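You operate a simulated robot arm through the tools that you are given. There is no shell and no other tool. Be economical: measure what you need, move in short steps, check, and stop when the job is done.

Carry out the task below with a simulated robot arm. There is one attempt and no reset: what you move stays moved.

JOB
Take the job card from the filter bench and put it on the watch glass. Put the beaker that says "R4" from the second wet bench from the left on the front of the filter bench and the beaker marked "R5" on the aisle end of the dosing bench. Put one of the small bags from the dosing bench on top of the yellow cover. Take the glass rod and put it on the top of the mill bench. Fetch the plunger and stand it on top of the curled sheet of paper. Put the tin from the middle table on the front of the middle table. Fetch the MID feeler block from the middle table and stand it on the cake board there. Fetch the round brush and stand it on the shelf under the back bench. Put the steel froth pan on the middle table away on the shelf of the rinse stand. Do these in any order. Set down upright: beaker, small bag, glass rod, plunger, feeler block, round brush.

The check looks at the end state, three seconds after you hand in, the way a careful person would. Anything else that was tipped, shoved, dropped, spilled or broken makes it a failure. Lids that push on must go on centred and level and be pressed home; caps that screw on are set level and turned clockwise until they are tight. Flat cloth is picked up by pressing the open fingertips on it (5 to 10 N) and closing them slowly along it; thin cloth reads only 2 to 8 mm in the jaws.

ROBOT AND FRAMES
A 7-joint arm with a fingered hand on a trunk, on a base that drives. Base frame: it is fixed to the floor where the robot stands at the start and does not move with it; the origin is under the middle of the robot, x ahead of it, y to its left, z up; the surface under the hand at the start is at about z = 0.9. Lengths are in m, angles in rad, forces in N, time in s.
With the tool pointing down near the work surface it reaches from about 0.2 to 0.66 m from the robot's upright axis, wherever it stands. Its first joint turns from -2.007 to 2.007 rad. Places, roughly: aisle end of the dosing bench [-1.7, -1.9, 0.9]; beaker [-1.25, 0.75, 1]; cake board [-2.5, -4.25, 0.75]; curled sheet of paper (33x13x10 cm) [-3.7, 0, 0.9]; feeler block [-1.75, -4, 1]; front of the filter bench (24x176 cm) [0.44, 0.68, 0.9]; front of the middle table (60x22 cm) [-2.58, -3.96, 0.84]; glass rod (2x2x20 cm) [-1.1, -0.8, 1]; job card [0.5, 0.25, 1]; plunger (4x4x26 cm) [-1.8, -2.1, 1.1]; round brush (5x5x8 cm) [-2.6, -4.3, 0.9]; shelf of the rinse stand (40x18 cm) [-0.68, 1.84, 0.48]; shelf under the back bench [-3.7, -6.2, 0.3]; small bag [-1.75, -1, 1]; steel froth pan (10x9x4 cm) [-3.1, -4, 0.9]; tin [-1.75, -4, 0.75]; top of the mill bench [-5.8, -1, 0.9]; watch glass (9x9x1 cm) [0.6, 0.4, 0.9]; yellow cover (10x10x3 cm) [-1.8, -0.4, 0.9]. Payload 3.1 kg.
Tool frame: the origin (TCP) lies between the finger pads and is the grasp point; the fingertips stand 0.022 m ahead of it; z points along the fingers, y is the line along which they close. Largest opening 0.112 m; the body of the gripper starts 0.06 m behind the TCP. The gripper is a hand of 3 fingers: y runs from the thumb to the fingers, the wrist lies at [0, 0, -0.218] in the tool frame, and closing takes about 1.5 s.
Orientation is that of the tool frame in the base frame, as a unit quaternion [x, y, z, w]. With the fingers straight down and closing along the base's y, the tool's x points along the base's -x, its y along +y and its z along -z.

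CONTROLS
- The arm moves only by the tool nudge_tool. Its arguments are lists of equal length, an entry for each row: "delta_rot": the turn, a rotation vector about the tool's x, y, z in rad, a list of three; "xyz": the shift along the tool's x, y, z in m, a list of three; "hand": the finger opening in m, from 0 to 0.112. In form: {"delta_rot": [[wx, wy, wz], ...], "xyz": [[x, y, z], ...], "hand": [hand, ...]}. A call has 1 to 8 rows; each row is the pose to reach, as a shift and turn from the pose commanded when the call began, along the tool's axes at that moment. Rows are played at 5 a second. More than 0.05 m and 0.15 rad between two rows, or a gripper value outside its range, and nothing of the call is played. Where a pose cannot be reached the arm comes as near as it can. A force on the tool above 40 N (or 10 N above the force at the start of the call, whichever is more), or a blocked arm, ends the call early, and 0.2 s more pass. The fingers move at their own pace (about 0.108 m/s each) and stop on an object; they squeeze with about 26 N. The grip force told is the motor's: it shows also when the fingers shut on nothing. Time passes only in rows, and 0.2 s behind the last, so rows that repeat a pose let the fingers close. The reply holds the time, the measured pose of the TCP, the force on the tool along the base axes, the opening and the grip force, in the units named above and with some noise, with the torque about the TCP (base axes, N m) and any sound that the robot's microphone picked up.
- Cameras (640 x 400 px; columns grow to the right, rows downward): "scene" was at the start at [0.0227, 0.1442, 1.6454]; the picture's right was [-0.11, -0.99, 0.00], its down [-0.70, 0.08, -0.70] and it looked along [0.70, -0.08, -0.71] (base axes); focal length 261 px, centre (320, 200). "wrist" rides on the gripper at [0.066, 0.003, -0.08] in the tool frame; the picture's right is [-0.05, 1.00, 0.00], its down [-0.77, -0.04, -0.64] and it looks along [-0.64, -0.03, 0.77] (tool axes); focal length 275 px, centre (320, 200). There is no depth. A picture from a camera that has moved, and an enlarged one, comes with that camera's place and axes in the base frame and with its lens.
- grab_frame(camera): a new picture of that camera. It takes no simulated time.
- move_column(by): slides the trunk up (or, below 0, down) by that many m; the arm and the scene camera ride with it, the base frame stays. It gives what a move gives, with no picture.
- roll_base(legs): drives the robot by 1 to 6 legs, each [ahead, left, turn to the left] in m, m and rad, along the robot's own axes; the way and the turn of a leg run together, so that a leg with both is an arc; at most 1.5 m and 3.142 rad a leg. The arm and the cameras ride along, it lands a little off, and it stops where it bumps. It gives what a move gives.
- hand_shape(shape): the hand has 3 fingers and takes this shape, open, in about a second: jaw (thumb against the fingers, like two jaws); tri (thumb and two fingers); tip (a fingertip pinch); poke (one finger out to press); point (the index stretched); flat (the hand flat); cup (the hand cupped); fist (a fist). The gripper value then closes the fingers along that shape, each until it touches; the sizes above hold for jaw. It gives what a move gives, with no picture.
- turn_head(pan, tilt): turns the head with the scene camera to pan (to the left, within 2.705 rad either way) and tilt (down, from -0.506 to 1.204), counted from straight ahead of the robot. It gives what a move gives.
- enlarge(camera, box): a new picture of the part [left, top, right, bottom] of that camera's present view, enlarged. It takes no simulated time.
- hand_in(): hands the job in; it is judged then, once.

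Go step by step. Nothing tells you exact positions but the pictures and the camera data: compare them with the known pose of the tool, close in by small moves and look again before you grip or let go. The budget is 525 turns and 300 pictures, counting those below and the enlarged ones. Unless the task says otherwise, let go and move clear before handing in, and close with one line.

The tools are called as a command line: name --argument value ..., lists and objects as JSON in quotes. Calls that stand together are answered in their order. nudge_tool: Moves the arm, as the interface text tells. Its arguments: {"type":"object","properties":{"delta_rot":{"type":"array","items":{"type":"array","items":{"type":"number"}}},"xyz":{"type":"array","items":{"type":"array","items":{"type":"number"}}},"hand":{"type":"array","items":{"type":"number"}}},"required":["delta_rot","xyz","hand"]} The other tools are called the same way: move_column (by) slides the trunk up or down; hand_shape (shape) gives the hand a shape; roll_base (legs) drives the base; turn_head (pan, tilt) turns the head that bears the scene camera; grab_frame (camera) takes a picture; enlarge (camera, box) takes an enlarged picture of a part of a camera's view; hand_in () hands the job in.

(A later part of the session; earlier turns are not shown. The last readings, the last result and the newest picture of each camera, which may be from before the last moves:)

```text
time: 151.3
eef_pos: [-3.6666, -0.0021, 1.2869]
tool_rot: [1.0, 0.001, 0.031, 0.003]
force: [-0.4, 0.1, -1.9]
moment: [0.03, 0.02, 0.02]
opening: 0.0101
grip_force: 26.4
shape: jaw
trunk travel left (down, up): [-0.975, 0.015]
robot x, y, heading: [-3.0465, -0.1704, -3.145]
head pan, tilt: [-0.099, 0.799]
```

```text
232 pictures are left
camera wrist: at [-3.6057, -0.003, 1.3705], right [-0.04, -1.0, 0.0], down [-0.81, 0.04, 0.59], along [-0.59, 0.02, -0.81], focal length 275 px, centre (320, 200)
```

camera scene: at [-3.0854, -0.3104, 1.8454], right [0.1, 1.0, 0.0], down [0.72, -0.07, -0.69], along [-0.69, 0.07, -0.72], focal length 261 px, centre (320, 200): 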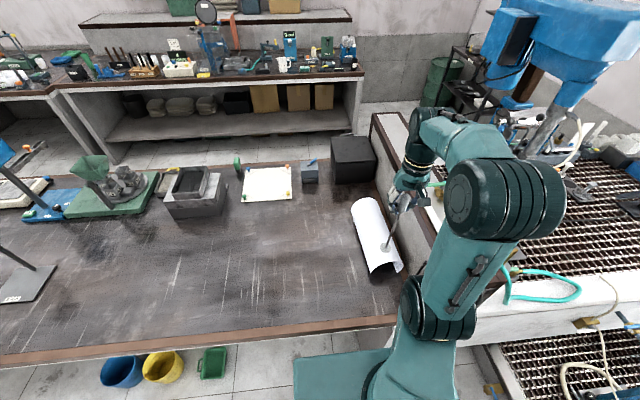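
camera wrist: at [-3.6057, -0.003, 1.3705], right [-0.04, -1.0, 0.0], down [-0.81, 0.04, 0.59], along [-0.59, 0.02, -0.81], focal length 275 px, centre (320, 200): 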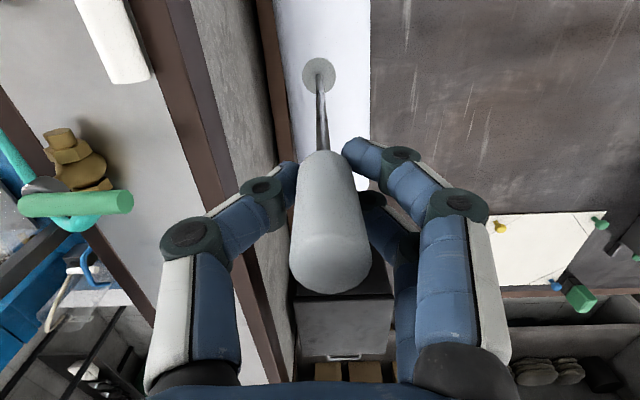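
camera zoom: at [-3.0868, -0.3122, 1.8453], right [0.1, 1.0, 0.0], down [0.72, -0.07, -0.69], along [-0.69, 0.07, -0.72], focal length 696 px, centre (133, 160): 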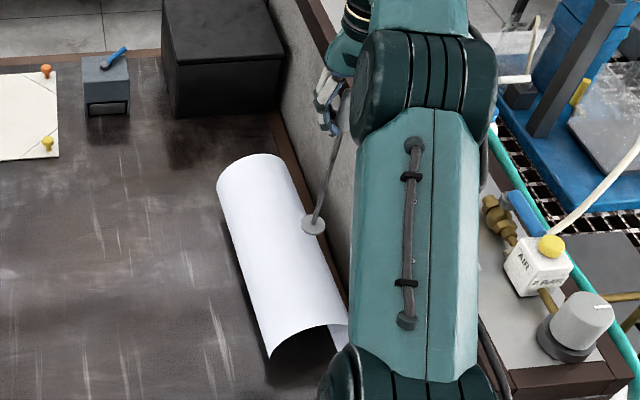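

nudge_tool --delta_rot '[[0, 0, 0], [0, 0, 0], [0, 0, 0], [0, 0, 0]]' --xyz '[[0, 0.01, 0], [-0.0012, 0.01, 0.02], [-0.0025, 0.01, 0.04], [-0.0037, 0.01, 0.06]]' --hand '[0, 0, 0, 0]'

enlarge --camera "scene" --box '[330, 160, 430, 260]'

enlarge --camera "wrist" --box '[240, 0, 400, 120]'

```text
time: 152.3
eef_pos: [-3.6647, -0.0135, 1.2235]
tool_rot: [1.0, 0.0, 0.031, 0.003]
force: [-0.5, 0.2, -0.7]
moment: [0.06, 0.0, -0.02]
opening: 0.0101
grip_force: 26.3
shape: jaw
trunk travel left (down, up): [-0.975, 0.015]
robot x, y, heading: [-3.0468, -0.1648, -3.143]
head pan, tilt: [-0.099, 0.799]
```

```text
4.00 times, centred on (380, 210) of scene
camera zoom: at [-3.0862, -0.3127, 1.8452], right [0.1, 1.0, 0.0], down [0.72, -0.07, -0.69], along [-0.69, 0.07, -0.72], focal length 1045 px, centre (80, 160)
```

zoom: 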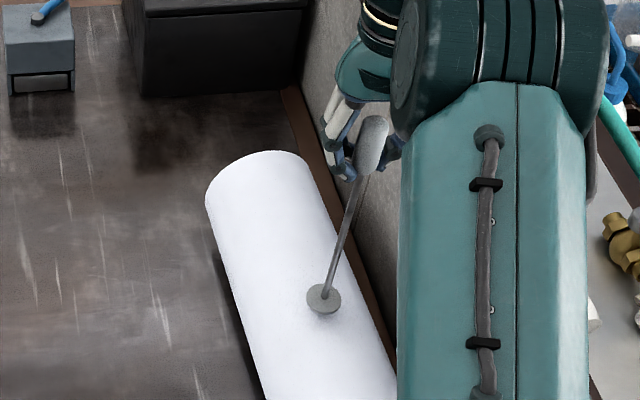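

```text
3.33 times, centred on (320, 60) of wrist
camera zoom: at [-3.6029, -0.0168, 1.3074], right [-0.04, -1.0, 0.0], down [-0.81, 0.04, 0.59], along [-0.59, 0.02, -0.81], focal length 918 px, centre (320, 667)
```

zoom: 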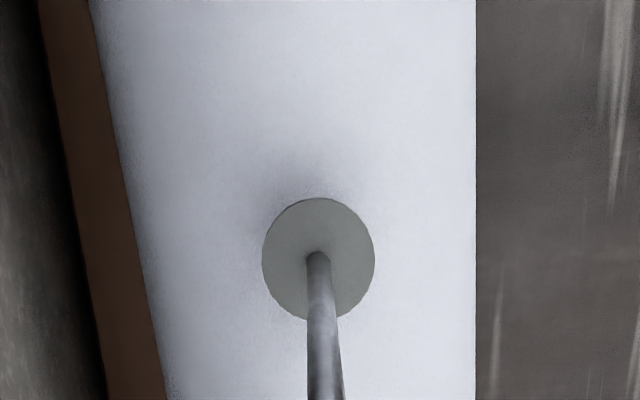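

Disc is centred on the ridge (y≈-0.015). Lowering slowly to touch.

nudge_tool --delta_rot '[[0, 0, 0], [0, 0, 0], [0, 0, 0]]' --xyz '[[-0.0002, 0, 0.003], [-0.0003, 0, 0.006], [-0.0005, 0, 0.009]]' --hand '[0, 0, 0]'

```text
time: 153.1
eef_pos: [-3.666, -0.0133, 1.2152]
tool_rot: [1.0, 0.0, 0.03, 0.003]
force: [0.0, 0.0, -0.7]
moment: [-0.02, 0.02, -0.01]
opening: 0.0099
grip_force: 26.1
shape: jaw
trunk travel left (down, up): [-0.975, 0.015]
robot x, y, heading: [-3.0522, -0.1684, -3.139]
head pan, tilt: [-0.099, 0.799]
```

nudge_tool --delta_rot '[[0, 0, 0], [0, 0, 0], [0, 0, 0]]' --xyz '[[-0.0002, 0, 0.003], [-0.0003, 0, 0.006], [-0.0005, 0, 0.008]]' --hand '[0, 0, 0]'

enlarge --camera "wrist" --box '[240, 0, 400, 120]'

```text
time: 153.9
eef_pos: [-3.6669, -0.0132, 1.2075]
tool_rot: [1.0, 0.001, 0.03, 0.004]
force: [-0.5, 0.7, -0.4]
moment: [0.01, -0.02, -0.01]
opening: 0.0101
grip_force: 26.0
shape: jaw
trunk travel left (down, up): [-0.975, 0.015]
robot x, y, heading: [-3.0474, -0.1645, -3.143]
head pan, tilt: [-0.099, 0.799]
```

```text
3.33 times, centred on (320, 60) of wrist
camera zoom: at [-3.6046, -0.016, 1.2924], right [-0.04, -1.0, 0.0], down [-0.81, 0.04, 0.59], along [-0.59, 0.02, -0.81], focal length 918 px, centre (320, 667)
```

zoom: 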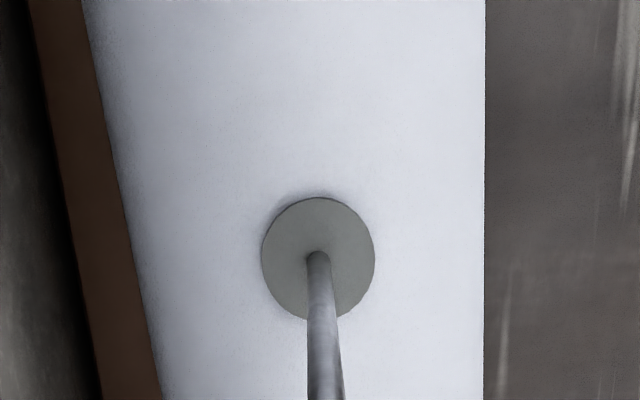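

nudge_tool --delta_rot '[[0, 0, 0], [0, 0, 0]]' --xyz '[[-0.0002, 0, 0.002], [-0.0003, 0, 0.004]]' --hand '[0, 0]'

```text
time: 154.5
eef_pos: [-3.6665, -0.013, 1.2042]
tool_rot: [1.0, 0.0, 0.031, 0.004]
force: [-0.6, 0.9, 2.8]
moment: [0.04, 0.0, 0.0]
opening: 0.009
grip_force: 25.9
shape: jaw
trunk travel left (down, up): [-0.975, 0.015]
robot x, y, heading: [-3.0497, -0.1641, -3.141]
head pan, tilt: [-0.099, 0.799]
```

nudge_tool --delta_rot '[[0, 0, 0], [0, 0, 0], [0, 0, 0], [0, 0, 0]]' --xyz '[[0, 0, 0.001], [0, 0, 0.001], [0, 0, 0.001], [0, 0, 0.001]]' --hand '[0.0, 0.012, 0.018, 0.024]'

grab_frame --camera "wrist"

```text
time: 155.5
eef_pos: [-3.6667, -0.0123, 1.2029]
tool_rot: [1.0, 0.001, 0.03, 0.004]
force: [0.2, 0.4, -1.0]
moment: [-0.01, -0.03, 0.01]
opening: 0.0236
grip_force: 0.1
shape: jaw
trunk travel left (down, up): [-0.975, 0.015]
robot x, y, heading: [-3.048, -0.1668, -3.14]
head pan, tilt: [-0.099, 0.799]
```

```text
228 pictures are left
camera wrist: at [-3.6047, -0.0153, 1.2868], right [-0.04, -1.0, 0.0], down [-0.81, 0.04, 0.59], along [-0.59, 0.02, -0.81], focal length 275 px, centre (320, 200)
```

wrist: 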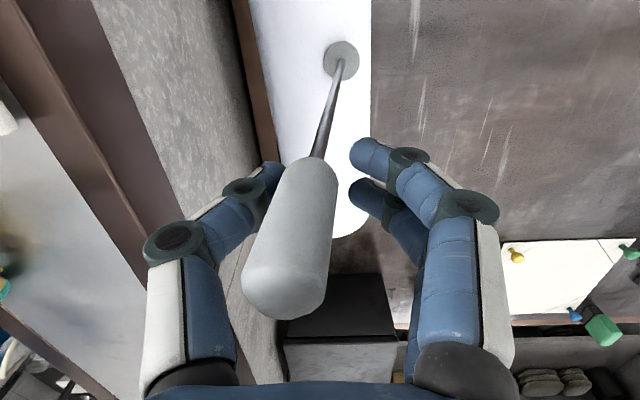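

The plunger slid on the curved top; I'll regrip at once and study the ridge.

nudge_tool --delta_rot '[[0, 0, 0], [0, 0, 0], [0, 0, 0], [0, 0, 0], [0, 0, 0], [0, 0, 0]]' --xyz '[[0, 0, 0], [0, 0, 0], [0, 0, 0], [0, 0, 0], [0, 0, -0.02], [0.0012, 0, -0.04]]' --hand '[0.015, 0.005, 0, 0, 0, 0]'

grab_frame --camera "wrist"

enlarge --camera "scene" --box '[330, 160, 430, 260]'

```text
time: 156.9
eef_pos: [-3.667, -0.0139, 1.2437]
tool_rot: [1.0, 0.001, 0.03, 0.003]
force: [0.5, 0.4, -0.4]
moment: [0.02, -0.02, -0.01]
opening: 0.0001
grip_force: 26.2
shape: jaw
trunk travel left (down, up): [-0.975, 0.015]
robot x, y, heading: [-3.0511, -0.1685, -3.141]
head pan, tilt: [-0.099, 0.799]
```

```text
227 pictures are left
camera wrist: at [-3.6058, -0.0156, 1.3283], right [-0.04, -1.0, 0.0], down [-0.81, 0.04, 0.59], along [-0.59, 0.02, -0.81], focal length 275 px, centre (320, 200)
```

wrist: 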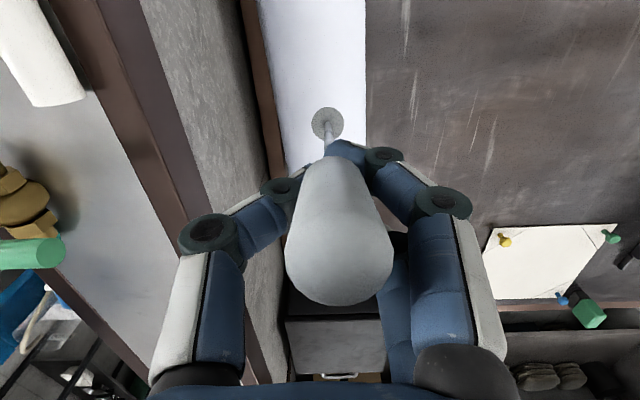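

```text
4.00 times, centred on (380, 210) of scene
camera zoom: at [-3.0851, -0.3125, 1.8453], right [0.1, 1.0, 0.0], down [0.72, -0.07, -0.69], along [-0.69, 0.07, -0.72], focal length 1045 px, centre (80, 160)
```

zoom: 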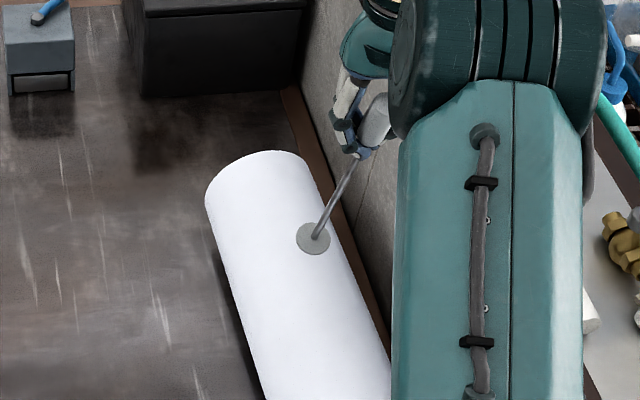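

nudge_tool --delta_rot '[[0, 0, 0], [0, 0, 0], [0, 0, 0], [0, 0, 0], [0, 0, 0], [0, 0, 0]]' --xyz '[[0, 0, -0.04], [0, 0, -0.08], [0.04, 0, -0.1], [0.08, 0.02, -0.11], [0.12, 0.05, -0.11], [0.15, 0.08, -0.11]]' --hand '[0, 0, 0, 0, 0, 0]'

roll_base --legs '[[-0.4, 0, 0]]'

move_column --by -0.45

turn_head --pan -0.2 --tilt 0.35

grab_frame --camera "scene"

```text
time: 158.3
eef_pos: [-3.5168, -0.0942, 1.3621]
tool_rot: [1.0, 0.0, 0.03, 0.003]
force: [0.4, -0.1, -1.7]
moment: [0.0, 0.02, 0.03]
opening: 0.0
grip_force: 25.7
shape: jaw
out of reach, approached as far as the arm can: row 2
trunk travel left (down, up): [-0.975, 0.015]
robot x, y, heading: [-3.0476, -0.1674, -3.142]
head pan, tilt: [-0.099, 0.799]
```

```text
time: 160.8
eef_pos: [-3.1135, -0.0925, 1.3611]
tool_rot: [1.0, -0.002, 0.03, 0.003]
force: [0.1, 0.9, -0.9]
moment: [-0.01, 0.0, -0.02]
opening: 0.0
grip_force: 26.3
shape: jaw
trunk travel left (down, up): [-0.975, 0.015]
robot x, y, heading: [-2.6426, -0.1685, 3.134]
head pan, tilt: [-0.099, 0.799]
```

```text
refused: -0.45 is not a number from -0.4 to 0.4
```

```text
time: 161.8
eef_pos: [-3.1056, -0.0845, 1.3628]
tool_rot: [1.0, -0.002, 0.027, 0.006]
force: [-0.2, -1.1, -1.1]
moment: [0.01, -0.01, -0.01]
opening: 0.0
grip_force: 26.1
shape: jaw
trunk travel left (down, up): [-0.975, 0.015]
robot x, y, heading: [-2.6374, -0.1665, 3.136]
head pan, tilt: [-0.201, 0.351]
```

```text
225 pictures are left
camera scene: at [-2.6816, -0.318, 1.8848], right [0.2, 0.98, 0.01], down [0.34, -0.06, -0.94], along [-0.92, 0.19, -0.35], focal length 261 px, centre (320, 200)
```

scene: 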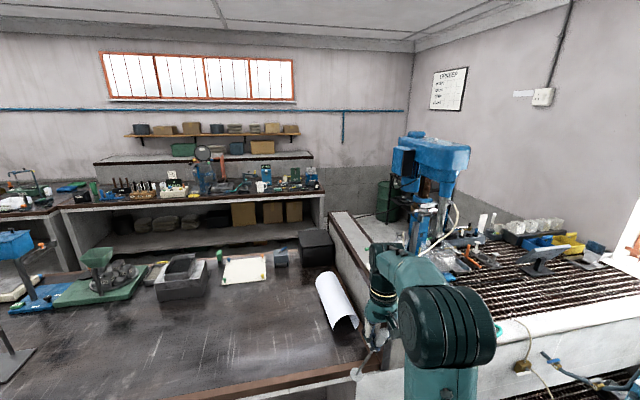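

move_column --by -0.4

enlarge --camera "scene" --box '[280, 130, 400, 220]'

enlarge --camera "wrist" --box '[160, 40, 480, 240]'

```text
time: 165.6
eef_pos: [-3.1052, -0.0837, 0.9626]
tool_rot: [1.0, -0.003, 0.027, 0.007]
force: [0.3, -0.2, -0.3]
moment: [0.03, -0.01, -0.03]
opening: 0.0001
grip_force: 26.1
shape: jaw
trunk travel left (down, up): [-0.575, 0.415]
robot x, y, heading: [-2.6439, -0.1696, 3.133]
head pan, tilt: [-0.201, 0.351]
```

```text
4.44 times, centred on (340, 175) of scene
camera zoom: at [-2.6798, -0.315, 1.4848], right [0.2, 0.98, 0.01], down [0.34, -0.06, -0.94], along [-0.92, 0.2, -0.35], focal length 1161 px, centre (231, 311)
```

zoom: 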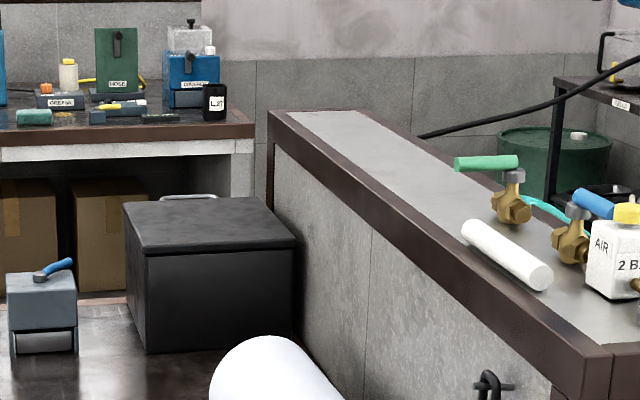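

```text
2.00 times, centred on (320, 140) of wrist
camera zoom: at [-3.0438, -0.0852, 1.0464], right [-0.05, -1.0, 0.01], down [-0.81, 0.05, 0.59], along [-0.59, 0.02, -0.81], focal length 551 px, centre (320, 320)
```

zoom: 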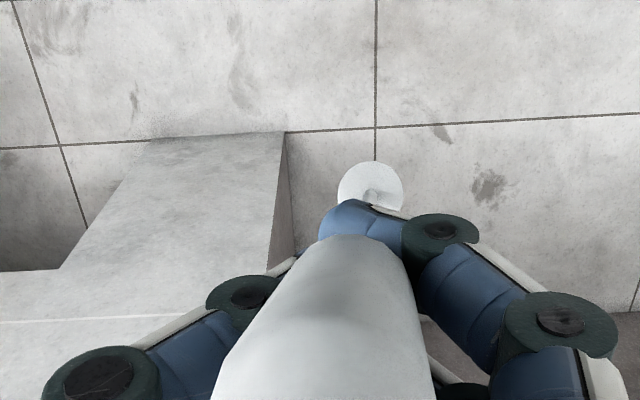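

enlarge --camera "scene" --box '[312, 200, 392, 252]'

```text
7.69 times, centred on (352, 226) of scene
camera zoom: at [-2.6798, -0.315, 1.4848], right [0.2, 0.98, 0.01], down [0.34, -0.06, -0.94], along [-0.92, 0.2, -0.35], focal length 2009 px, centre (74, 0)
```

zoom: 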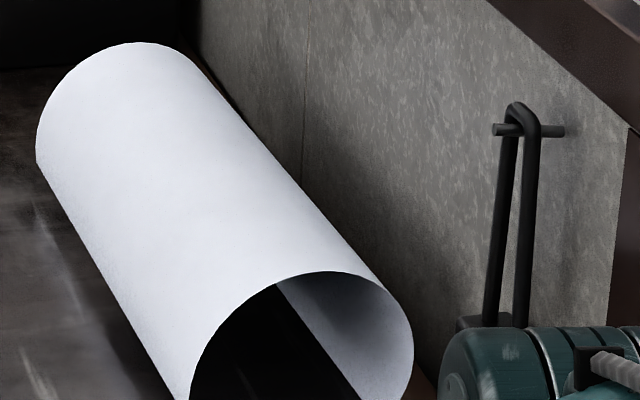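

I'll set the plunger on clear flat bench first to regrip it squarely by the handle and see how it behaves on release.

move_column --by 0.4

roll_base --legs '[[0, 0.2, 0], [0.4, 0, 0.005]]'

turn_head --pan -0.1 --tilt 0.75

grab_frame --camera "wrist"

grab_frame --camera "scene"

```text
time: 169.4
eef_pos: [-3.1062, -0.0848, 1.3628]
tool_rot: [1.0, -0.001, 0.028, 0.007]
force: [0.4, 0.4, -2.1]
moment: [-0.02, -0.02, 0.03]
opening: 0.0
grip_force: 26.1
shape: jaw
trunk travel left (down, up): [-0.975, 0.015]
robot x, y, heading: [-2.6425, -0.167, 3.14]
head pan, tilt: [-0.201, 0.351]
```

```text
time: 173.1
eef_pos: [-3.506, -0.2815, 1.3645]
tool_rot: [1.0, -0.002, 0.026, 0.006]
force: [-0.3, -0.5, -0.6]
moment: [0.0, -0.02, -0.01]
opening: 0.0001
grip_force: 26.4
shape: jaw
trunk travel left (down, up): [-0.975, 0.015]
robot x, y, heading: [-3.0478, -0.3646, 3.133]
head pan, tilt: [-0.201, 0.351]
```

```text
time: 174.0
eef_pos: [-3.5045, -0.2776, 1.3639]
tool_rot: [1.0, -0.002, 0.026, 0.008]
force: [0.2, -0.7, -2.2]
moment: [-0.01, 0.04, -0.01]
opening: 0.0
grip_force: 26.3
shape: jaw
trunk travel left (down, up): [-0.975, 0.015]
robot x, y, heading: [-3.0449, -0.3634, 3.132]
head pan, tilt: [-0.099, 0.75]
```

```text
221 pictures are left
camera wrist: at [-3.4432, -0.2805, 1.4469], right [-0.05, -1.0, 0.01], down [-0.8, 0.05, 0.59], along [-0.59, 0.02, -0.8], focal length 275 px, centre (320, 200)
```

wrist: 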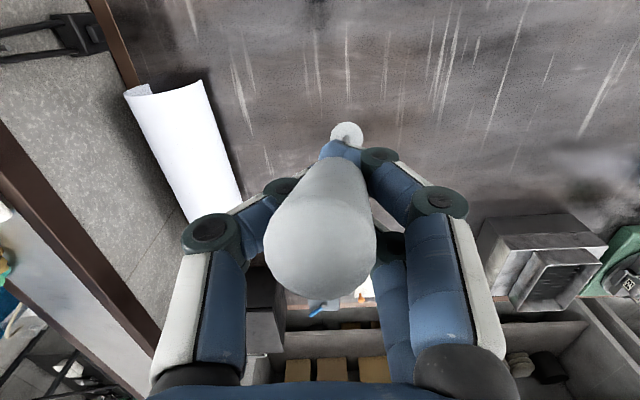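

```text
220 pictures are left
camera scene: at [-3.0634, -0.5151, 1.8485], right [0.11, 0.99, 0.0], down [0.68, -0.07, -0.73], along [-0.73, 0.08, -0.68], focal length 261 px, centre (320, 200)
```

scene: 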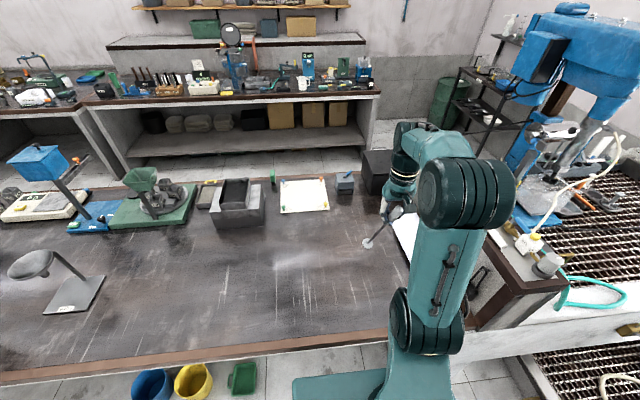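

nudge_tool --delta_rot '[[0.05, 0.1, 0], [0.1, 0.2, 0], [0.15, 0.3, 0], [0.15, 0.3, 0]]' --xyz '[[0, 0, 0.02], [0, 0, 0.05], [0, 0, 0.08], [0, 0, 0.12]]' --hand '[0, 0, 0, 0]'

grab_frame --camera "wrist"

enlarge --camera "scene" --box '[300, 130, 480, 300]'

```text
time: 175.0
eef_pos: [-3.5026, -0.2788, 1.242]
tool_rot: [0.982, 0.001, 0.177, -0.067]
force: [-0.6, -0.4, -1.0]
moment: [0.02, -0.01, 0.0]
opening: 0.0
grip_force: 26.7
shape: jaw
trunk travel left (down, up): [-0.975, 0.015]
robot x, y, heading: [-3.0484, -0.3589, 3.134]
head pan, tilt: [-0.099, 0.75]
```

```text
219 pictures are left
camera wrist: at [-3.4672, -0.294, 1.3395], right [-0.02, -0.99, -0.15], down [-0.94, -0.03, 0.33], along [-0.33, 0.15, -0.93], focal length 275 px, centre (320, 200)
```

wrist: 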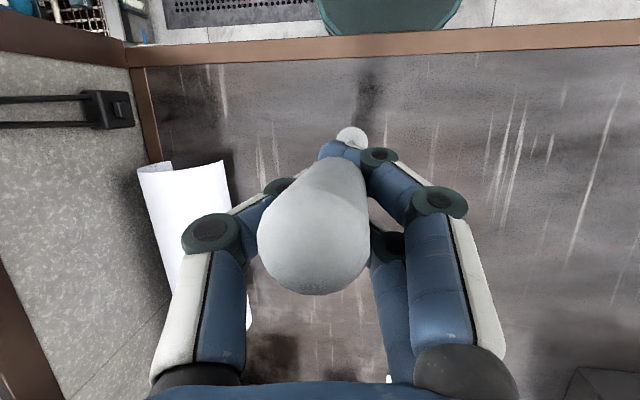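

```text
2.35 times, centred on (390, 215) of scene
camera zoom: at [-3.0668, -0.5133, 1.8485], right [0.11, 0.99, 0.0], down [0.68, -0.07, -0.73], along [-0.73, 0.08, -0.68], focal length 614 px, centre (155, 165)
```

zoom: 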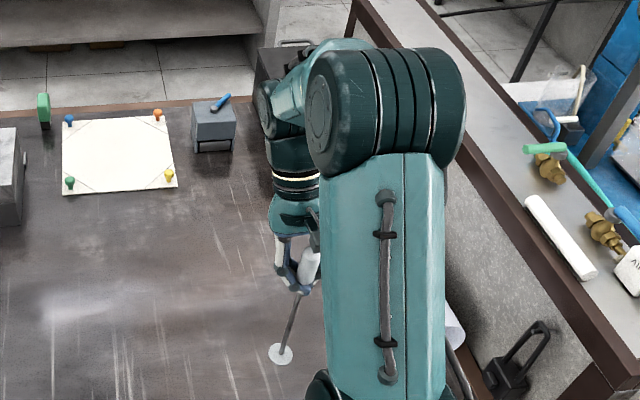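

nudge_tool --delta_rot '[[0, 0, 0], [0, 0, 0], [0, 0, 0], [0, 0, 0]]' --xyz '[[-0.0139, 0.0052, 0.0371], [-0.0278, 0.0105, 0.0743], [-0.0382, 0.0144, 0.1022], [-0.0417, 0.0157, 0.1114]]' --hand '[0, 0, 0, 0]'

enlarge --camera "scene" --box '[320, 200, 440, 320]'

```text
time: 176.0
eef_pos: [-3.5007, -0.2795, 1.1244]
tool_rot: [0.982, 0.001, 0.175, -0.067]
force: [0.1, 1.1, -1.1]
moment: [0.02, 0.02, -0.02]
opening: 0.0
grip_force: 26.2
shape: jaw
trunk travel left (down, up): [-0.975, 0.015]
robot x, y, heading: [-3.048, -0.3632, 3.133]
head pan, tilt: [-0.099, 0.75]
```

```text
3.33 times, centred on (380, 260) of scene
camera zoom: at [-3.0659, -0.5135, 1.8485], right [0.11, 0.99, 0.0], down [0.68, -0.07, -0.73], along [-0.73, 0.08, -0.68], focal length 870 px, centre (120, 0)
```

zoom: 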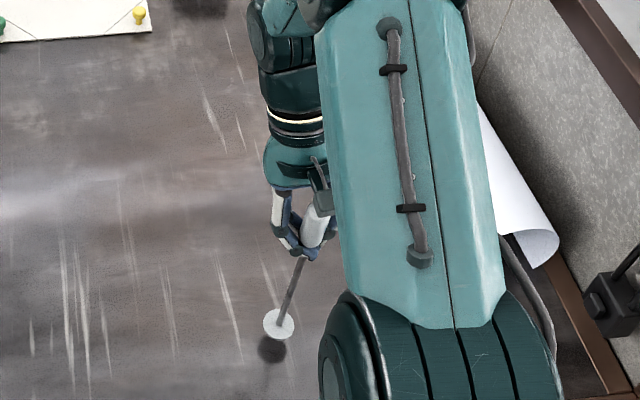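

nudge_tool --delta_rot '[[0, 0, 0], [0, 0, 0], [0, 0, 0], [0, 0, 0]]' --xyz '[[-0.0028, 0.001, 0.0074], [-0.0042, 0.0016, 0.0111], [-0.0056, 0.0021, 0.0149], [-0.007, 0.0026, 0.0186]]' --hand '[0, 0, 0, 0]'

```text
time: 177.0
eef_pos: [-3.5001, -0.2789, 1.1025]
tool_rot: [0.982, 0.002, 0.176, -0.067]
force: [-0.4, -0.1, -1.7]
moment: [-0.02, 0.02, -0.05]
opening: 0.0001
grip_force: 26.6
shape: jaw
trunk travel left (down, up): [-0.975, 0.015]
robot x, y, heading: [-3.0485, -0.3604, 3.137]
head pan, tilt: [-0.099, 0.75]
```

nudge_tool --delta_rot '[[0, 0, 0], [0, 0, 0], [0, 0, 0]]' --xyz '[[-0.0014, 0.0005, 0.0037], [-0.0021, 0.0008, 0.0056], [-0.0028, 0.001, 0.0074]]' --hand '[0, 0, 0]'

```text
time: 177.8
eef_pos: [-3.5008, -0.2795, 1.0968]
tool_rot: [0.982, 0.001, 0.175, -0.068]
force: [0.1, 0.1, 4.5]
moment: [0.05, -0.05, -0.03]
opening: 0.0
grip_force: 26.1
shape: jaw
trunk travel left (down, up): [-0.975, 0.015]
robot x, y, heading: [-3.0457, -0.3623, 3.13]
head pan, tilt: [-0.099, 0.75]
```

nudge_tool --delta_rot '[[0, 0, 0], [0, 0, 0], [0, 0, 0], [0, 0, 0]]' --xyz '[[0, 0, 0], [0, 0, 0], [0, 0, 0], [0, 0, 0]]' --hand '[0.008, 0.02, 0.035, 0.05]'

grab_frame --camera "wrist"

enlarge --camera "scene" --box '[320, 200, 440, 320]'

```text
time: 178.8
eef_pos: [-3.5021, -0.2787, 1.0959]
tool_rot: [0.982, 0.002, 0.176, -0.068]
force: [-0.1, 0.0, 1.1]
moment: [0.01, 0.02, 0.02]
opening: 0.0497
grip_force: 0.0
shape: jaw
trunk travel left (down, up): [-0.975, 0.015]
robot x, y, heading: [-3.0454, -0.3653, 3.131]
head pan, tilt: [-0.099, 0.75]
```

```text
216 pictures are left
camera wrist: at [-3.466, -0.2937, 1.1925], right [-0.02, -0.99, -0.15], down [-0.94, -0.03, 0.33], along [-0.33, 0.14, -0.93], focal length 275 px, centre (320, 200)
```

wrist: 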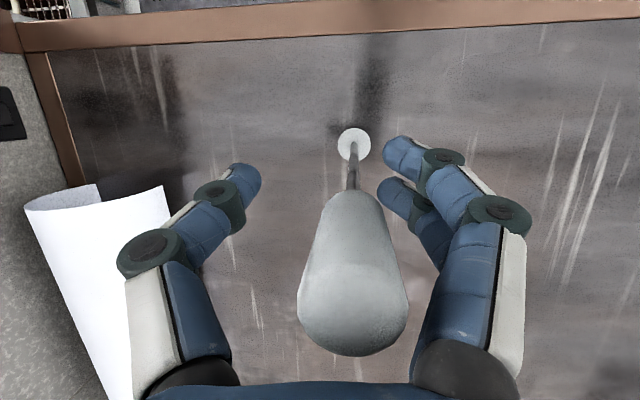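

```text
3.33 times, centred on (380, 260) of scene
camera zoom: at [-3.0657, -0.5135, 1.8485], right [0.11, 0.99, 0.0], down [0.68, -0.07, -0.73], along [-0.73, 0.08, -0.68], focal length 870 px, centre (120, 0)
```

zoom: 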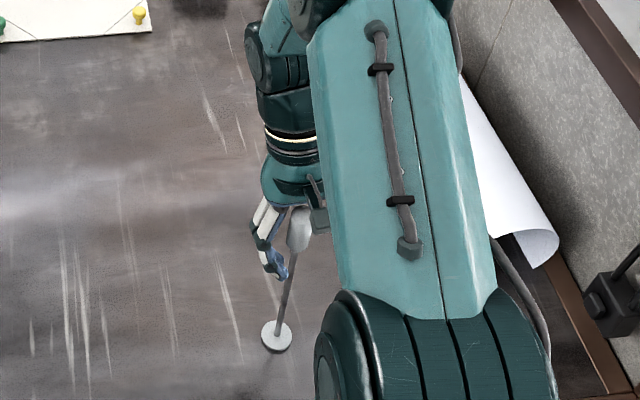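

It stands fine on a flat surface. I'll regrip with the fingers closing along x (the roll's axis), so the release won't push it sideways off the ridge.

nudge_tool --delta_rot '[[0, 0, 0], [0, 0, 0], [0, 0, 0], [0, 0, 0], [0, 0, 0], [0, 0, 0]]' --xyz '[[0, 0, 0], [0, 0, -0.03], [0, 0, -0.07], [0, 0, -0.11], [0, 0, -0.15], [0, 0, -0.18]]' --hand '[0.07, 0.08, 0.09, 0.09, 0.09, 0.09]'

nudge_tool --delta_rot '[[-0.05, -0.12, 0], [-0.1, -0.24, 0], [-0.14, -0.355, 0], [-0.14, -0.355, 0]]' --xyz '[[0, 0, 0], [0, 0, 0], [0, 0, 0], [0, 0, 0]]' --hand '[0.09, 0.09, 0.09, 0.09]'

grab_frame --camera "wrist"

```text
time: 180.2
eef_pos: [-3.563, -0.3028, 1.2642]
tool_rot: [0.982, 0.001, 0.175, -0.068]
force: [0.4, 0.0, 0.0]
moment: [-0.01, 0.0, -0.03]
opening: 0.09
grip_force: 0.1
shape: jaw
trunk travel left (down, up): [-0.975, 0.015]
robot x, y, heading: [-3.0457, -0.3598, 3.131]
head pan, tilt: [-0.099, 0.75]
```

```text
time: 181.2
eef_pos: [-3.5641, -0.3027, 1.261]
tool_rot: [1.0, 0.001, -0.001, 0.002]
force: [0.7, 0.4, -0.7]
moment: [-0.01, -0.01, 0.01]
opening: 0.0897
grip_force: 0.0
shape: jaw
trunk travel left (down, up): [-0.975, 0.015]
robot x, y, heading: [-3.0479, -0.3643, 3.136]
head pan, tilt: [-0.099, 0.75]
```

```text
214 pictures are left
camera wrist: at [-3.4973, -0.3049, 1.3415], right [-0.04, -1.0, 0.01], down [-0.77, 0.04, 0.64], along [-0.64, 0.02, -0.77], focal length 275 px, centre (320, 200)
```

wrist: 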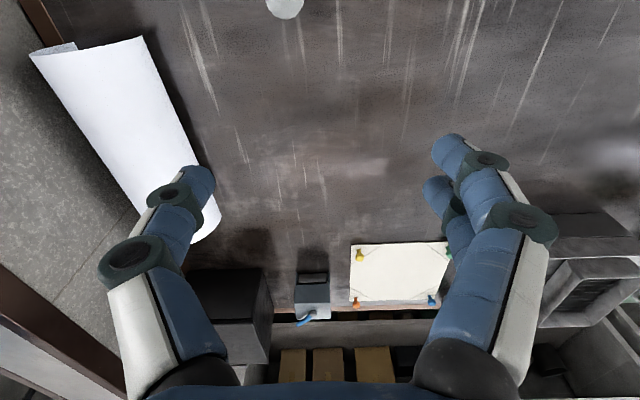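

nudge_tool --delta_rot '[[0, 0, 0.145], [0, 0, 0.29], [0, 0, 0.435], [0, 0, 0.58], [0, 0, 0.725], [0, 0, 0.87], [0, 0, 1.015], [0, 0, 1.16]]' --xyz '[[0, 0, -0.02], [0, 0, -0.03], [0, 0, -0.03], [0, 0, -0.03], [0, 0, -0.03], [0, 0, -0.03], [0, 0, -0.03], [0, 0, -0.03]]' --hand '[0.08, 0.07, 0.06, 0.06, 0.06, 0.06, 0.06, 0.06]'

nudge_tool --delta_rot '[[0, 0, 0.14], [0, 0, 0.28], [0, 0, 0.41], [0, 0, 0.41]]' --xyz '[[0, 0, 0], [0, 0, 0], [0, 0, 0], [0, 0, 0]]' --hand '[0.06, 0.06, 0.06, 0.06]'

grab_frame --camera "wrist"

grab_frame --camera "scene"

```text
time: 183.0
eef_pos: [-3.5622, -0.304, 1.2935]
tool_rot: [0.837, -0.548, 0.001, 0.002]
force: [-0.1, -0.4, 1.0]
moment: [0.0, -0.05, -0.01]
opening: 0.061
grip_force: 0.1
shape: jaw
trunk travel left (down, up): [-0.975, 0.015]
robot x, y, heading: [-3.045, -0.3623, 3.137]
head pan, tilt: [-0.099, 0.75]
```

```text
time: 184.0
eef_pos: [-3.5646, -0.3022, 1.2925]
tool_rot: [0.708, -0.706, 0.001, 0.003]
force: [-0.2, 0.2, 0.1]
moment: [0.01, -0.01, 0.01]
opening: 0.0607
grip_force: 0.0
shape: jaw
trunk travel left (down, up): [-0.975, 0.015]
robot x, y, heading: [-3.0489, -0.3623, 3.129]
head pan, tilt: [-0.099, 0.75]
```

```text
213 pictures are left
camera wrist: at [-3.5663, -0.368, 1.3726], right [-1.0, 0.05, 0.0], down [0.04, 0.77, 0.63], along [0.03, 0.63, -0.78], focal length 275 px, centre (320, 200)
```

wrist: 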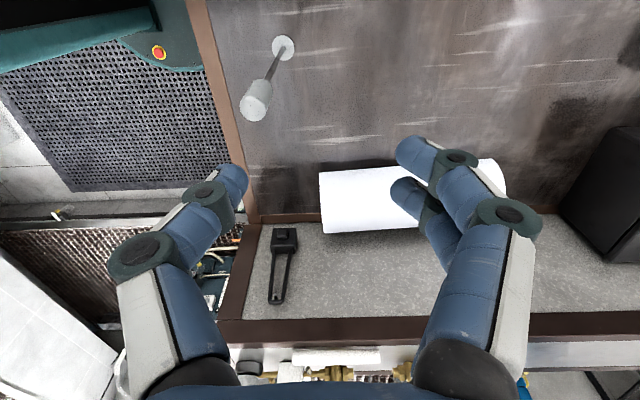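

```text
212 pictures are left
camera scene: at [-3.0655, -0.5135, 1.8485], right [0.11, 0.99, 0.0], down [0.68, -0.07, -0.73], along [-0.73, 0.08, -0.68], focal length 261 px, centre (320, 200)
```

scene: 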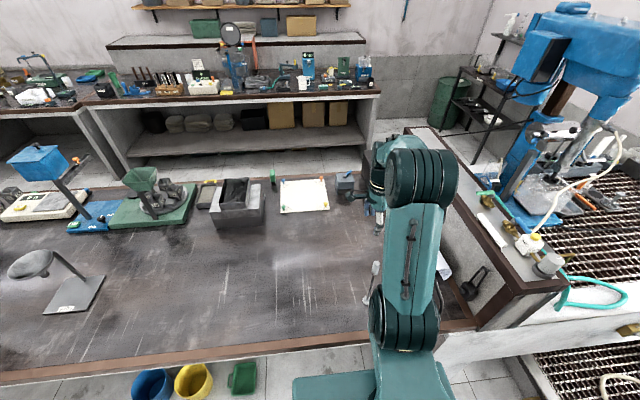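

nudge_tool --delta_rot '[[0, 0, 0], [0, 0, 0], [0, 0, 0], [0, 0, 0], [0, 0, 0]]' --xyz '[[-0.007, -0.028, 0], [-0.014, -0.056, 0], [-0.014, -0.056, 0.04], [-0.014, -0.056, 0.07], [-0.014, -0.056, 0.09]]' --hand '[0.06, 0.06, 0.06, 0.06, 0.06]'

grab_frame --camera "wrist"

```text
time: 185.2
eef_pos: [-3.5055, -0.2902, 1.2037]
tool_rot: [0.709, -0.706, 0.0, 0.003]
force: [0.5, -0.1, -0.5]
moment: [0.01, -0.01, -0.02]
opening: 0.0606
grip_force: 0.0
shape: jaw
trunk travel left (down, up): [-0.975, 0.015]
robot x, y, heading: [-3.0477, -0.3604, 3.132]
head pan, tilt: [-0.099, 0.75]
```

```text
211 pictures are left
camera wrist: at [-3.5081, -0.3558, 1.2838], right [-1.0, 0.04, 0.0], down [0.03, 0.77, 0.63], along [0.03, 0.63, -0.78], focal length 275 px, centre (320, 200)
```

wrist: 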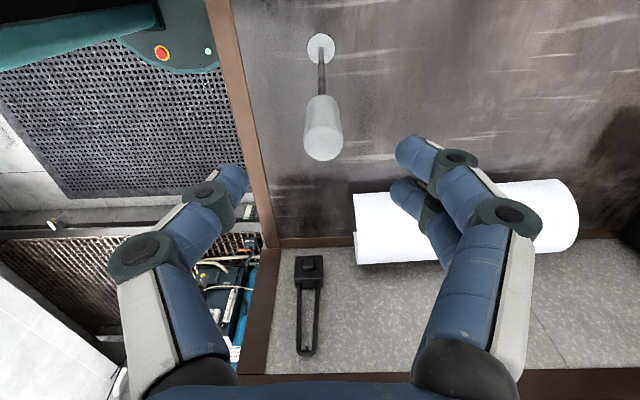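

nudge_tool --delta_rot '[[0, 0, 0], [0, 0, 0], [0, 0, 0], [0, 0, 0], [0, 0, 0], [0, 0, 0], [0, 0, 0]]' --xyz '[[0, 0, 0.04], [0, 0, 0.078], [0, 0, 0.078], [0, 0, 0.078], [0, 0, 0.078], [0, 0, 0.078], [0, 0, 0.078]]' --hand '[0.06, 0.06, 0.045, 0.03, 0.015, 0.005, 0.0]'

grab_frame --camera "wrist"

```text
time: 186.8
eef_pos: [-3.5035, -0.2923, 1.1245]
tool_rot: [0.708, -0.706, 0.002, 0.001]
force: [-0.5, 0.1, -0.5]
moment: [0.0, 0.05, 0.0]
opening: 0.0053
grip_force: 25.7
shape: jaw
trunk travel left (down, up): [-0.975, 0.015]
robot x, y, heading: [-3.0443, -0.3616, 3.14]
head pan, tilt: [-0.099, 0.75]
```

```text
210 pictures are left
camera wrist: at [-3.5054, -0.3584, 1.2051], right [-1.0, 0.04, 0.0], down [0.03, 0.77, 0.63], along [0.03, 0.63, -0.77], focal length 275 px, centre (320, 200)
```

wrist: 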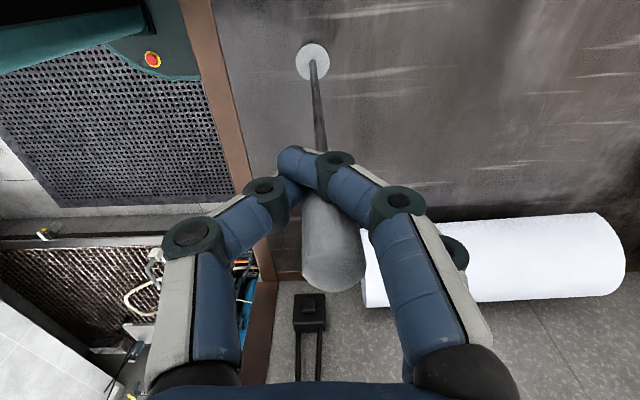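

The grasp looks off-centre; reopening to check.

nudge_tool --delta_rot '[[0, 0, 0], [0, 0, 0], [0, 0, 0], [0, 0, 0]]' --xyz '[[0, 0, 0], [0, 0, 0], [0, 0, 0], [0, 0, 0]]' --hand '[0.015, 0.03, 0.045, 0.06]'

grab_frame --camera "wrist"

```text
time: 187.8
eef_pos: [-3.5024, -0.2935, 1.1238]
tool_rot: [0.708, -0.706, 0.001, 0.002]
force: [-0.8, 0.2, 0.3]
moment: [0.01, -0.04, 0.0]
opening: 0.0595
grip_force: 0.1
shape: jaw
trunk travel left (down, up): [-0.975, 0.015]
robot x, y, heading: [-3.0428, -0.3647, 3.138]
head pan, tilt: [-0.099, 0.75]
```

```text
209 pictures are left
camera wrist: at [-3.5052, -0.3584, 1.2052], right [-1.0, 0.04, 0.0], down [0.03, 0.77, 0.63], along [0.03, 0.63, -0.77], focal length 275 px, centre (320, 200)
```

wrist: 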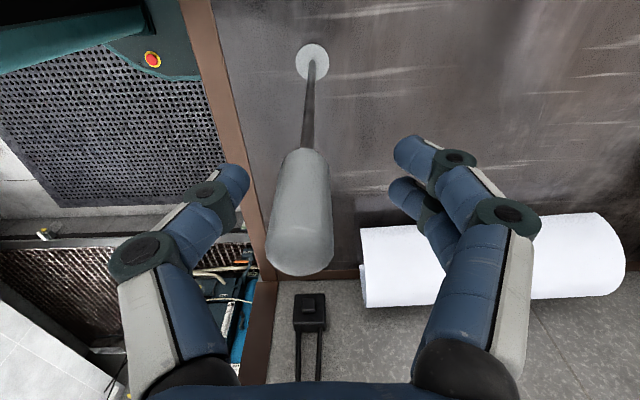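

nudge_tool --delta_rot '[[0, 0, 0], [0, 0, 0], [0, 0, 0], [0, 0, 0], [0, 0, 0], [0, 0, 0]]' --xyz '[[0, -0.007, 0], [0, -0.007, 0], [0, -0.007, 0], [0, -0.007, 0], [0, -0.007, 0], [0, -0.007, 0]]' --hand '[0.045, 0.03, 0.022, 0.016, 0.008, 0.004]'

grab_frame --camera "wrist"

```text
time: 189.2
eef_pos: [-3.4984, -0.2922, 1.1248]
tool_rot: [0.708, -0.706, 0.002, 0.002]
force: [0.4, 0.5, 0.0]
moment: [-0.01, 0.03, -0.01]
opening: 0.0118
grip_force: 25.7
shape: jaw
trunk travel left (down, up): [-0.975, 0.015]
robot x, y, heading: [-3.0475, -0.3635, 3.13]
head pan, tilt: [-0.099, 0.75]
```

```text
208 pictures are left
camera wrist: at [-3.4998, -0.3578, 1.2051], right [-1.0, 0.04, 0.0], down [0.03, 0.77, 0.63], along [0.03, 0.63, -0.77], focal length 275 px, centre (320, 200)
```

wrist: 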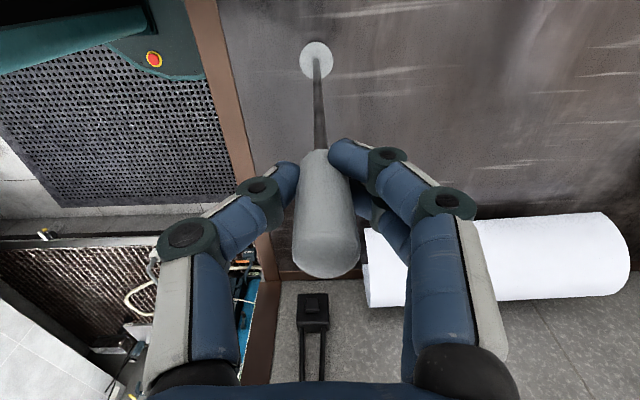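

Good square grasp now. Lifting, then strafing to the roll.

nudge_tool --delta_rot '[[0, 0, 0], [0, 0, 0], [0, 0, 0], [0, 0, 0]]' --xyz '[[0, 0, -0.04], [0, 0, -0.08], [0, 0, -0.12], [0, 0, -0.16]]' --hand '[0, 0, 0, 0]'

roll_base --legs '[[0, -0.2, 0.008]]'

grab_frame --camera "wrist"

enlarge --camera "scene" --box '[300, 160, 460, 300]'

```text
time: 190.2
eef_pos: [-3.4994, -0.287, 1.2833]
tool_rot: [0.708, -0.706, 0.002, 0.003]
force: [0.0, -0.1, -0.8]
moment: [0.01, 0.01, 0.0]
opening: 0.0116
grip_force: 25.5
shape: jaw
trunk travel left (down, up): [-0.975, 0.015]
robot x, y, heading: [-3.0434, -0.3641, 3.134]
head pan, tilt: [-0.099, 0.75]
```

```text
time: 191.8
eef_pos: [-3.4989, -0.0923, 1.2834]
tool_rot: [0.708, -0.706, 0.001, 0.002]
force: [0.1, -0.2, -1.1]
moment: [-0.02, -0.03, 0.01]
opening: 0.0118
grip_force: 26.1
shape: jaw
trunk travel left (down, up): [-0.975, 0.015]
robot x, y, heading: [-3.0444, -0.1644, 3.131]
head pan, tilt: [-0.099, 0.75]
```

```text
207 pictures are left
camera wrist: at [-3.502, -0.1571, 1.3629], right [-1.0, 0.04, 0.0], down [0.03, 0.77, 0.63], along [0.03, 0.63, -0.77], focal length 275 px, centre (320, 200)
```

wrist: 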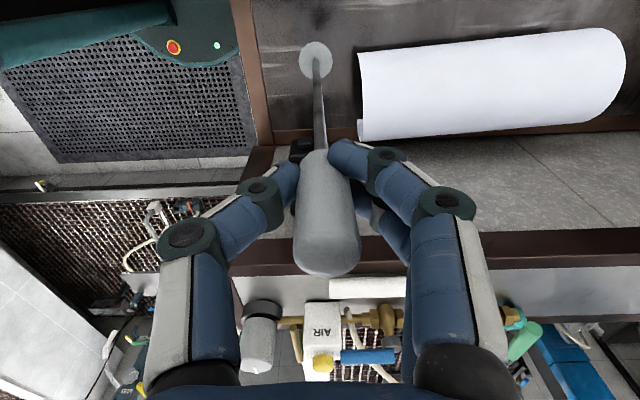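

```text
2.86 times, centred on (380, 230) of scene
camera zoom: at [-3.0784, -0.3199, 1.8492], right [0.11, 0.99, 0.01], down [0.68, -0.07, -0.73], along [-0.72, 0.08, -0.69], focal length 746 px, centre (149, 114)
```

zoom: 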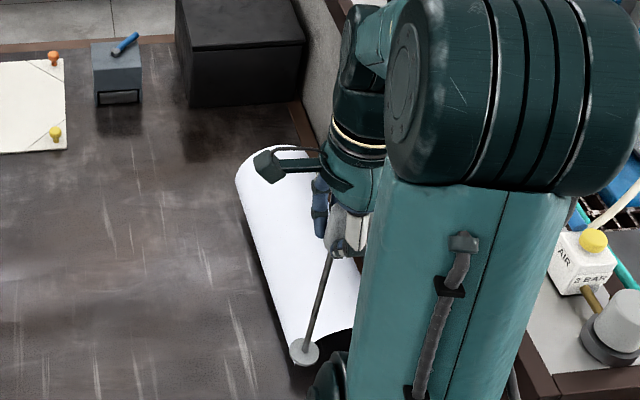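

nudge_tool --delta_rot '[[0, 0, 0], [0, 0, 0], [0, 0, 0], [0, 0, 0], [0, 0, 0]]' --xyz '[[-0.02, 0.04, 0], [-0.04, 0.08, 0], [-0.06, 0.12, 0], [-0.08, 0.15, 0], [-0.08, 0.168, 0.03]]' --hand '[0, 0, 0, 0, 0]'

grab_frame --camera "wrist"

enlarge --camera "scene" --box '[310, 160, 430, 260]'

```text
time: 193.0
eef_pos: [-3.6595, -0.0078, 1.2529]
tool_rot: [0.708, -0.706, 0.002, 0.004]
force: [0.8, 0.7, -1.3]
moment: [0.0, -0.05, 0.01]
opening: 0.0119
grip_force: 26.5
shape: jaw
trunk travel left (down, up): [-0.975, 0.015]
robot x, y, heading: [-3.0441, -0.1672, 3.133]
head pan, tilt: [-0.099, 0.75]
```

```text
205 pictures are left
camera wrist: at [-3.6622, -0.0742, 1.3336], right [-1.0, 0.04, 0.0], down [0.04, 0.78, 0.63], along [0.03, 0.63, -0.78], focal length 275 px, centre (320, 200)
```

wrist: 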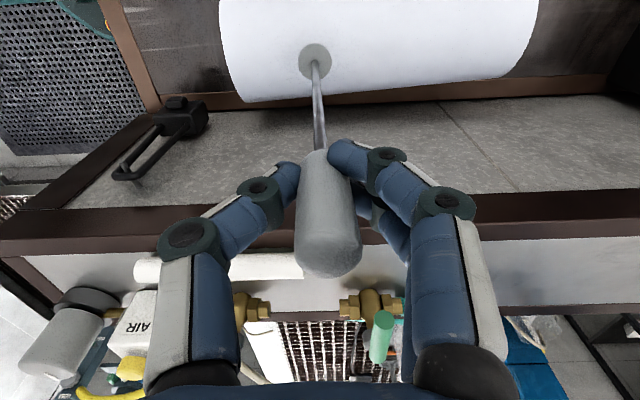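

```text
4.00 times, centred on (370, 210) of scene
camera zoom: at [-3.0827, -0.3191, 1.8492], right [0.11, 0.99, 0.01], down [0.68, -0.07, -0.73], along [-0.72, 0.08, -0.69], focal length 1045 px, centre (120, 160)
```

zoom: 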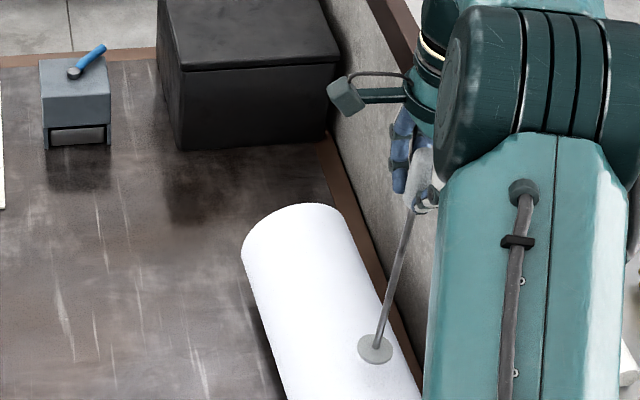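

nudge_tool --delta_rot '[[0, 0, 0], [0, 0, 0], [0, 0, 0], [0, 0, 0]]' --xyz '[[0.002, 0, 0.015], [0.002, 0, 0.025], [0.002, 0, 0.03], [0.002, 0, 0.033]]' --hand '[0, 0, 0, 0]'

```text
time: 194.0
eef_pos: [-3.6614, -0.0097, 1.2217]
tool_rot: [0.708, -0.706, 0.001, 0.004]
force: [0.3, -0.2, -1.6]
moment: [0.0, 0.0, -0.02]
opening: 0.0116
grip_force: 26.3
shape: jaw
trunk travel left (down, up): [-0.975, 0.015]
robot x, y, heading: [-3.0458, -0.1673, 3.133]
head pan, tilt: [-0.099, 0.75]
```

nudge_tool --delta_rot '[[0, 0, 0], [0, 0, 0], [0, 0, 0]]' --xyz '[[0, 0, 0.002], [0, 0, 0.004], [0, 0, 0.006]]' --hand '[0, 0, 0]'

```text
time: 194.8
eef_pos: [-3.6613, -0.0095, 1.2195]
tool_rot: [0.708, -0.707, 0.0, 0.005]
force: [1.3, -0.1, 15.5]
moment: [-0.03, 0.02, -0.06]
opening: 0.012
grip_force: 25.9
shape: jaw
trunk travel left (down, up): [-0.975, 0.015]
robot x, y, heading: [-3.0438, -0.1669, 3.132]
head pan, tilt: [-0.099, 0.75]
```

nudge_tool --delta_rot '[[0, 0, 0], [0, 0, 0], [0, 0, 0]]' --xyz '[[0, 0, -0.002], [0, 0, -0.002], [0, 0, -0.002]]' --hand '[0, 0.012, 0.015]'

grab_frame --camera "wrist"

```text
time: 195.6
eef_pos: [-3.6648, -0.0091, 1.2171]
tool_rot: [0.708, -0.706, 0.002, 0.004]
force: [1.2, 0.4, 2.1]
moment: [0.02, -0.01, 0.0]
opening: 0.0156
grip_force: 0.0
shape: jaw
trunk travel left (down, up): [-0.975, 0.015]
robot x, y, heading: [-3.0451, -0.1645, 3.134]
head pan, tilt: [-0.099, 0.75]
```

```text
203 pictures are left
camera wrist: at [-3.6661, -0.0747, 1.2981], right [-1.0, 0.04, 0.0], down [0.04, 0.78, 0.63], along [0.02, 0.63, -0.78], focal length 275 px, centre (320, 200)
```

wrist: 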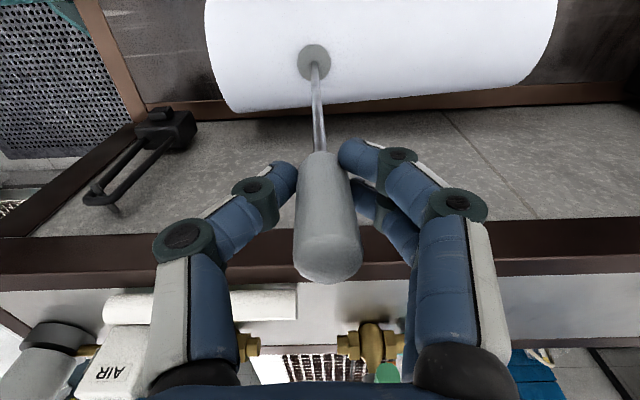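

Released a little and it's still upright. Waiting and opening a bit more.

nudge_tool --delta_rot '[[0, 0, 0], [0, 0, 0], [0, 0, 0]]' --xyz '[[0, 0, 0], [0, 0, 0], [0, 0, 0]]' --hand '[0.017, 0.018, 0.018]'

grab_frame --camera "wrist"

```text
time: 196.4
eef_pos: [-3.6642, -0.0086, 1.2182]
tool_rot: [0.708, -0.706, 0.002, 0.005]
force: [-0.4, -0.1, 0.5]
moment: [0.01, 0.0, 0.02]
opening: 0.0178
grip_force: 0.0
shape: jaw
trunk travel left (down, up): [-0.975, 0.015]
robot x, y, heading: [-3.0457, -0.1681, 3.136]
head pan, tilt: [-0.099, 0.75]
```

```text
202 pictures are left
camera wrist: at [-3.6655, -0.0746, 1.2989], right [-1.0, 0.04, 0.0], down [0.04, 0.78, 0.63], along [0.02, 0.63, -0.78], focal length 275 px, centre (320, 200)
```

wrist: 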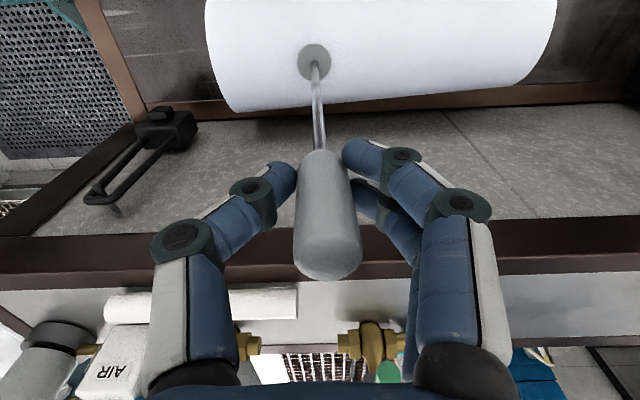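

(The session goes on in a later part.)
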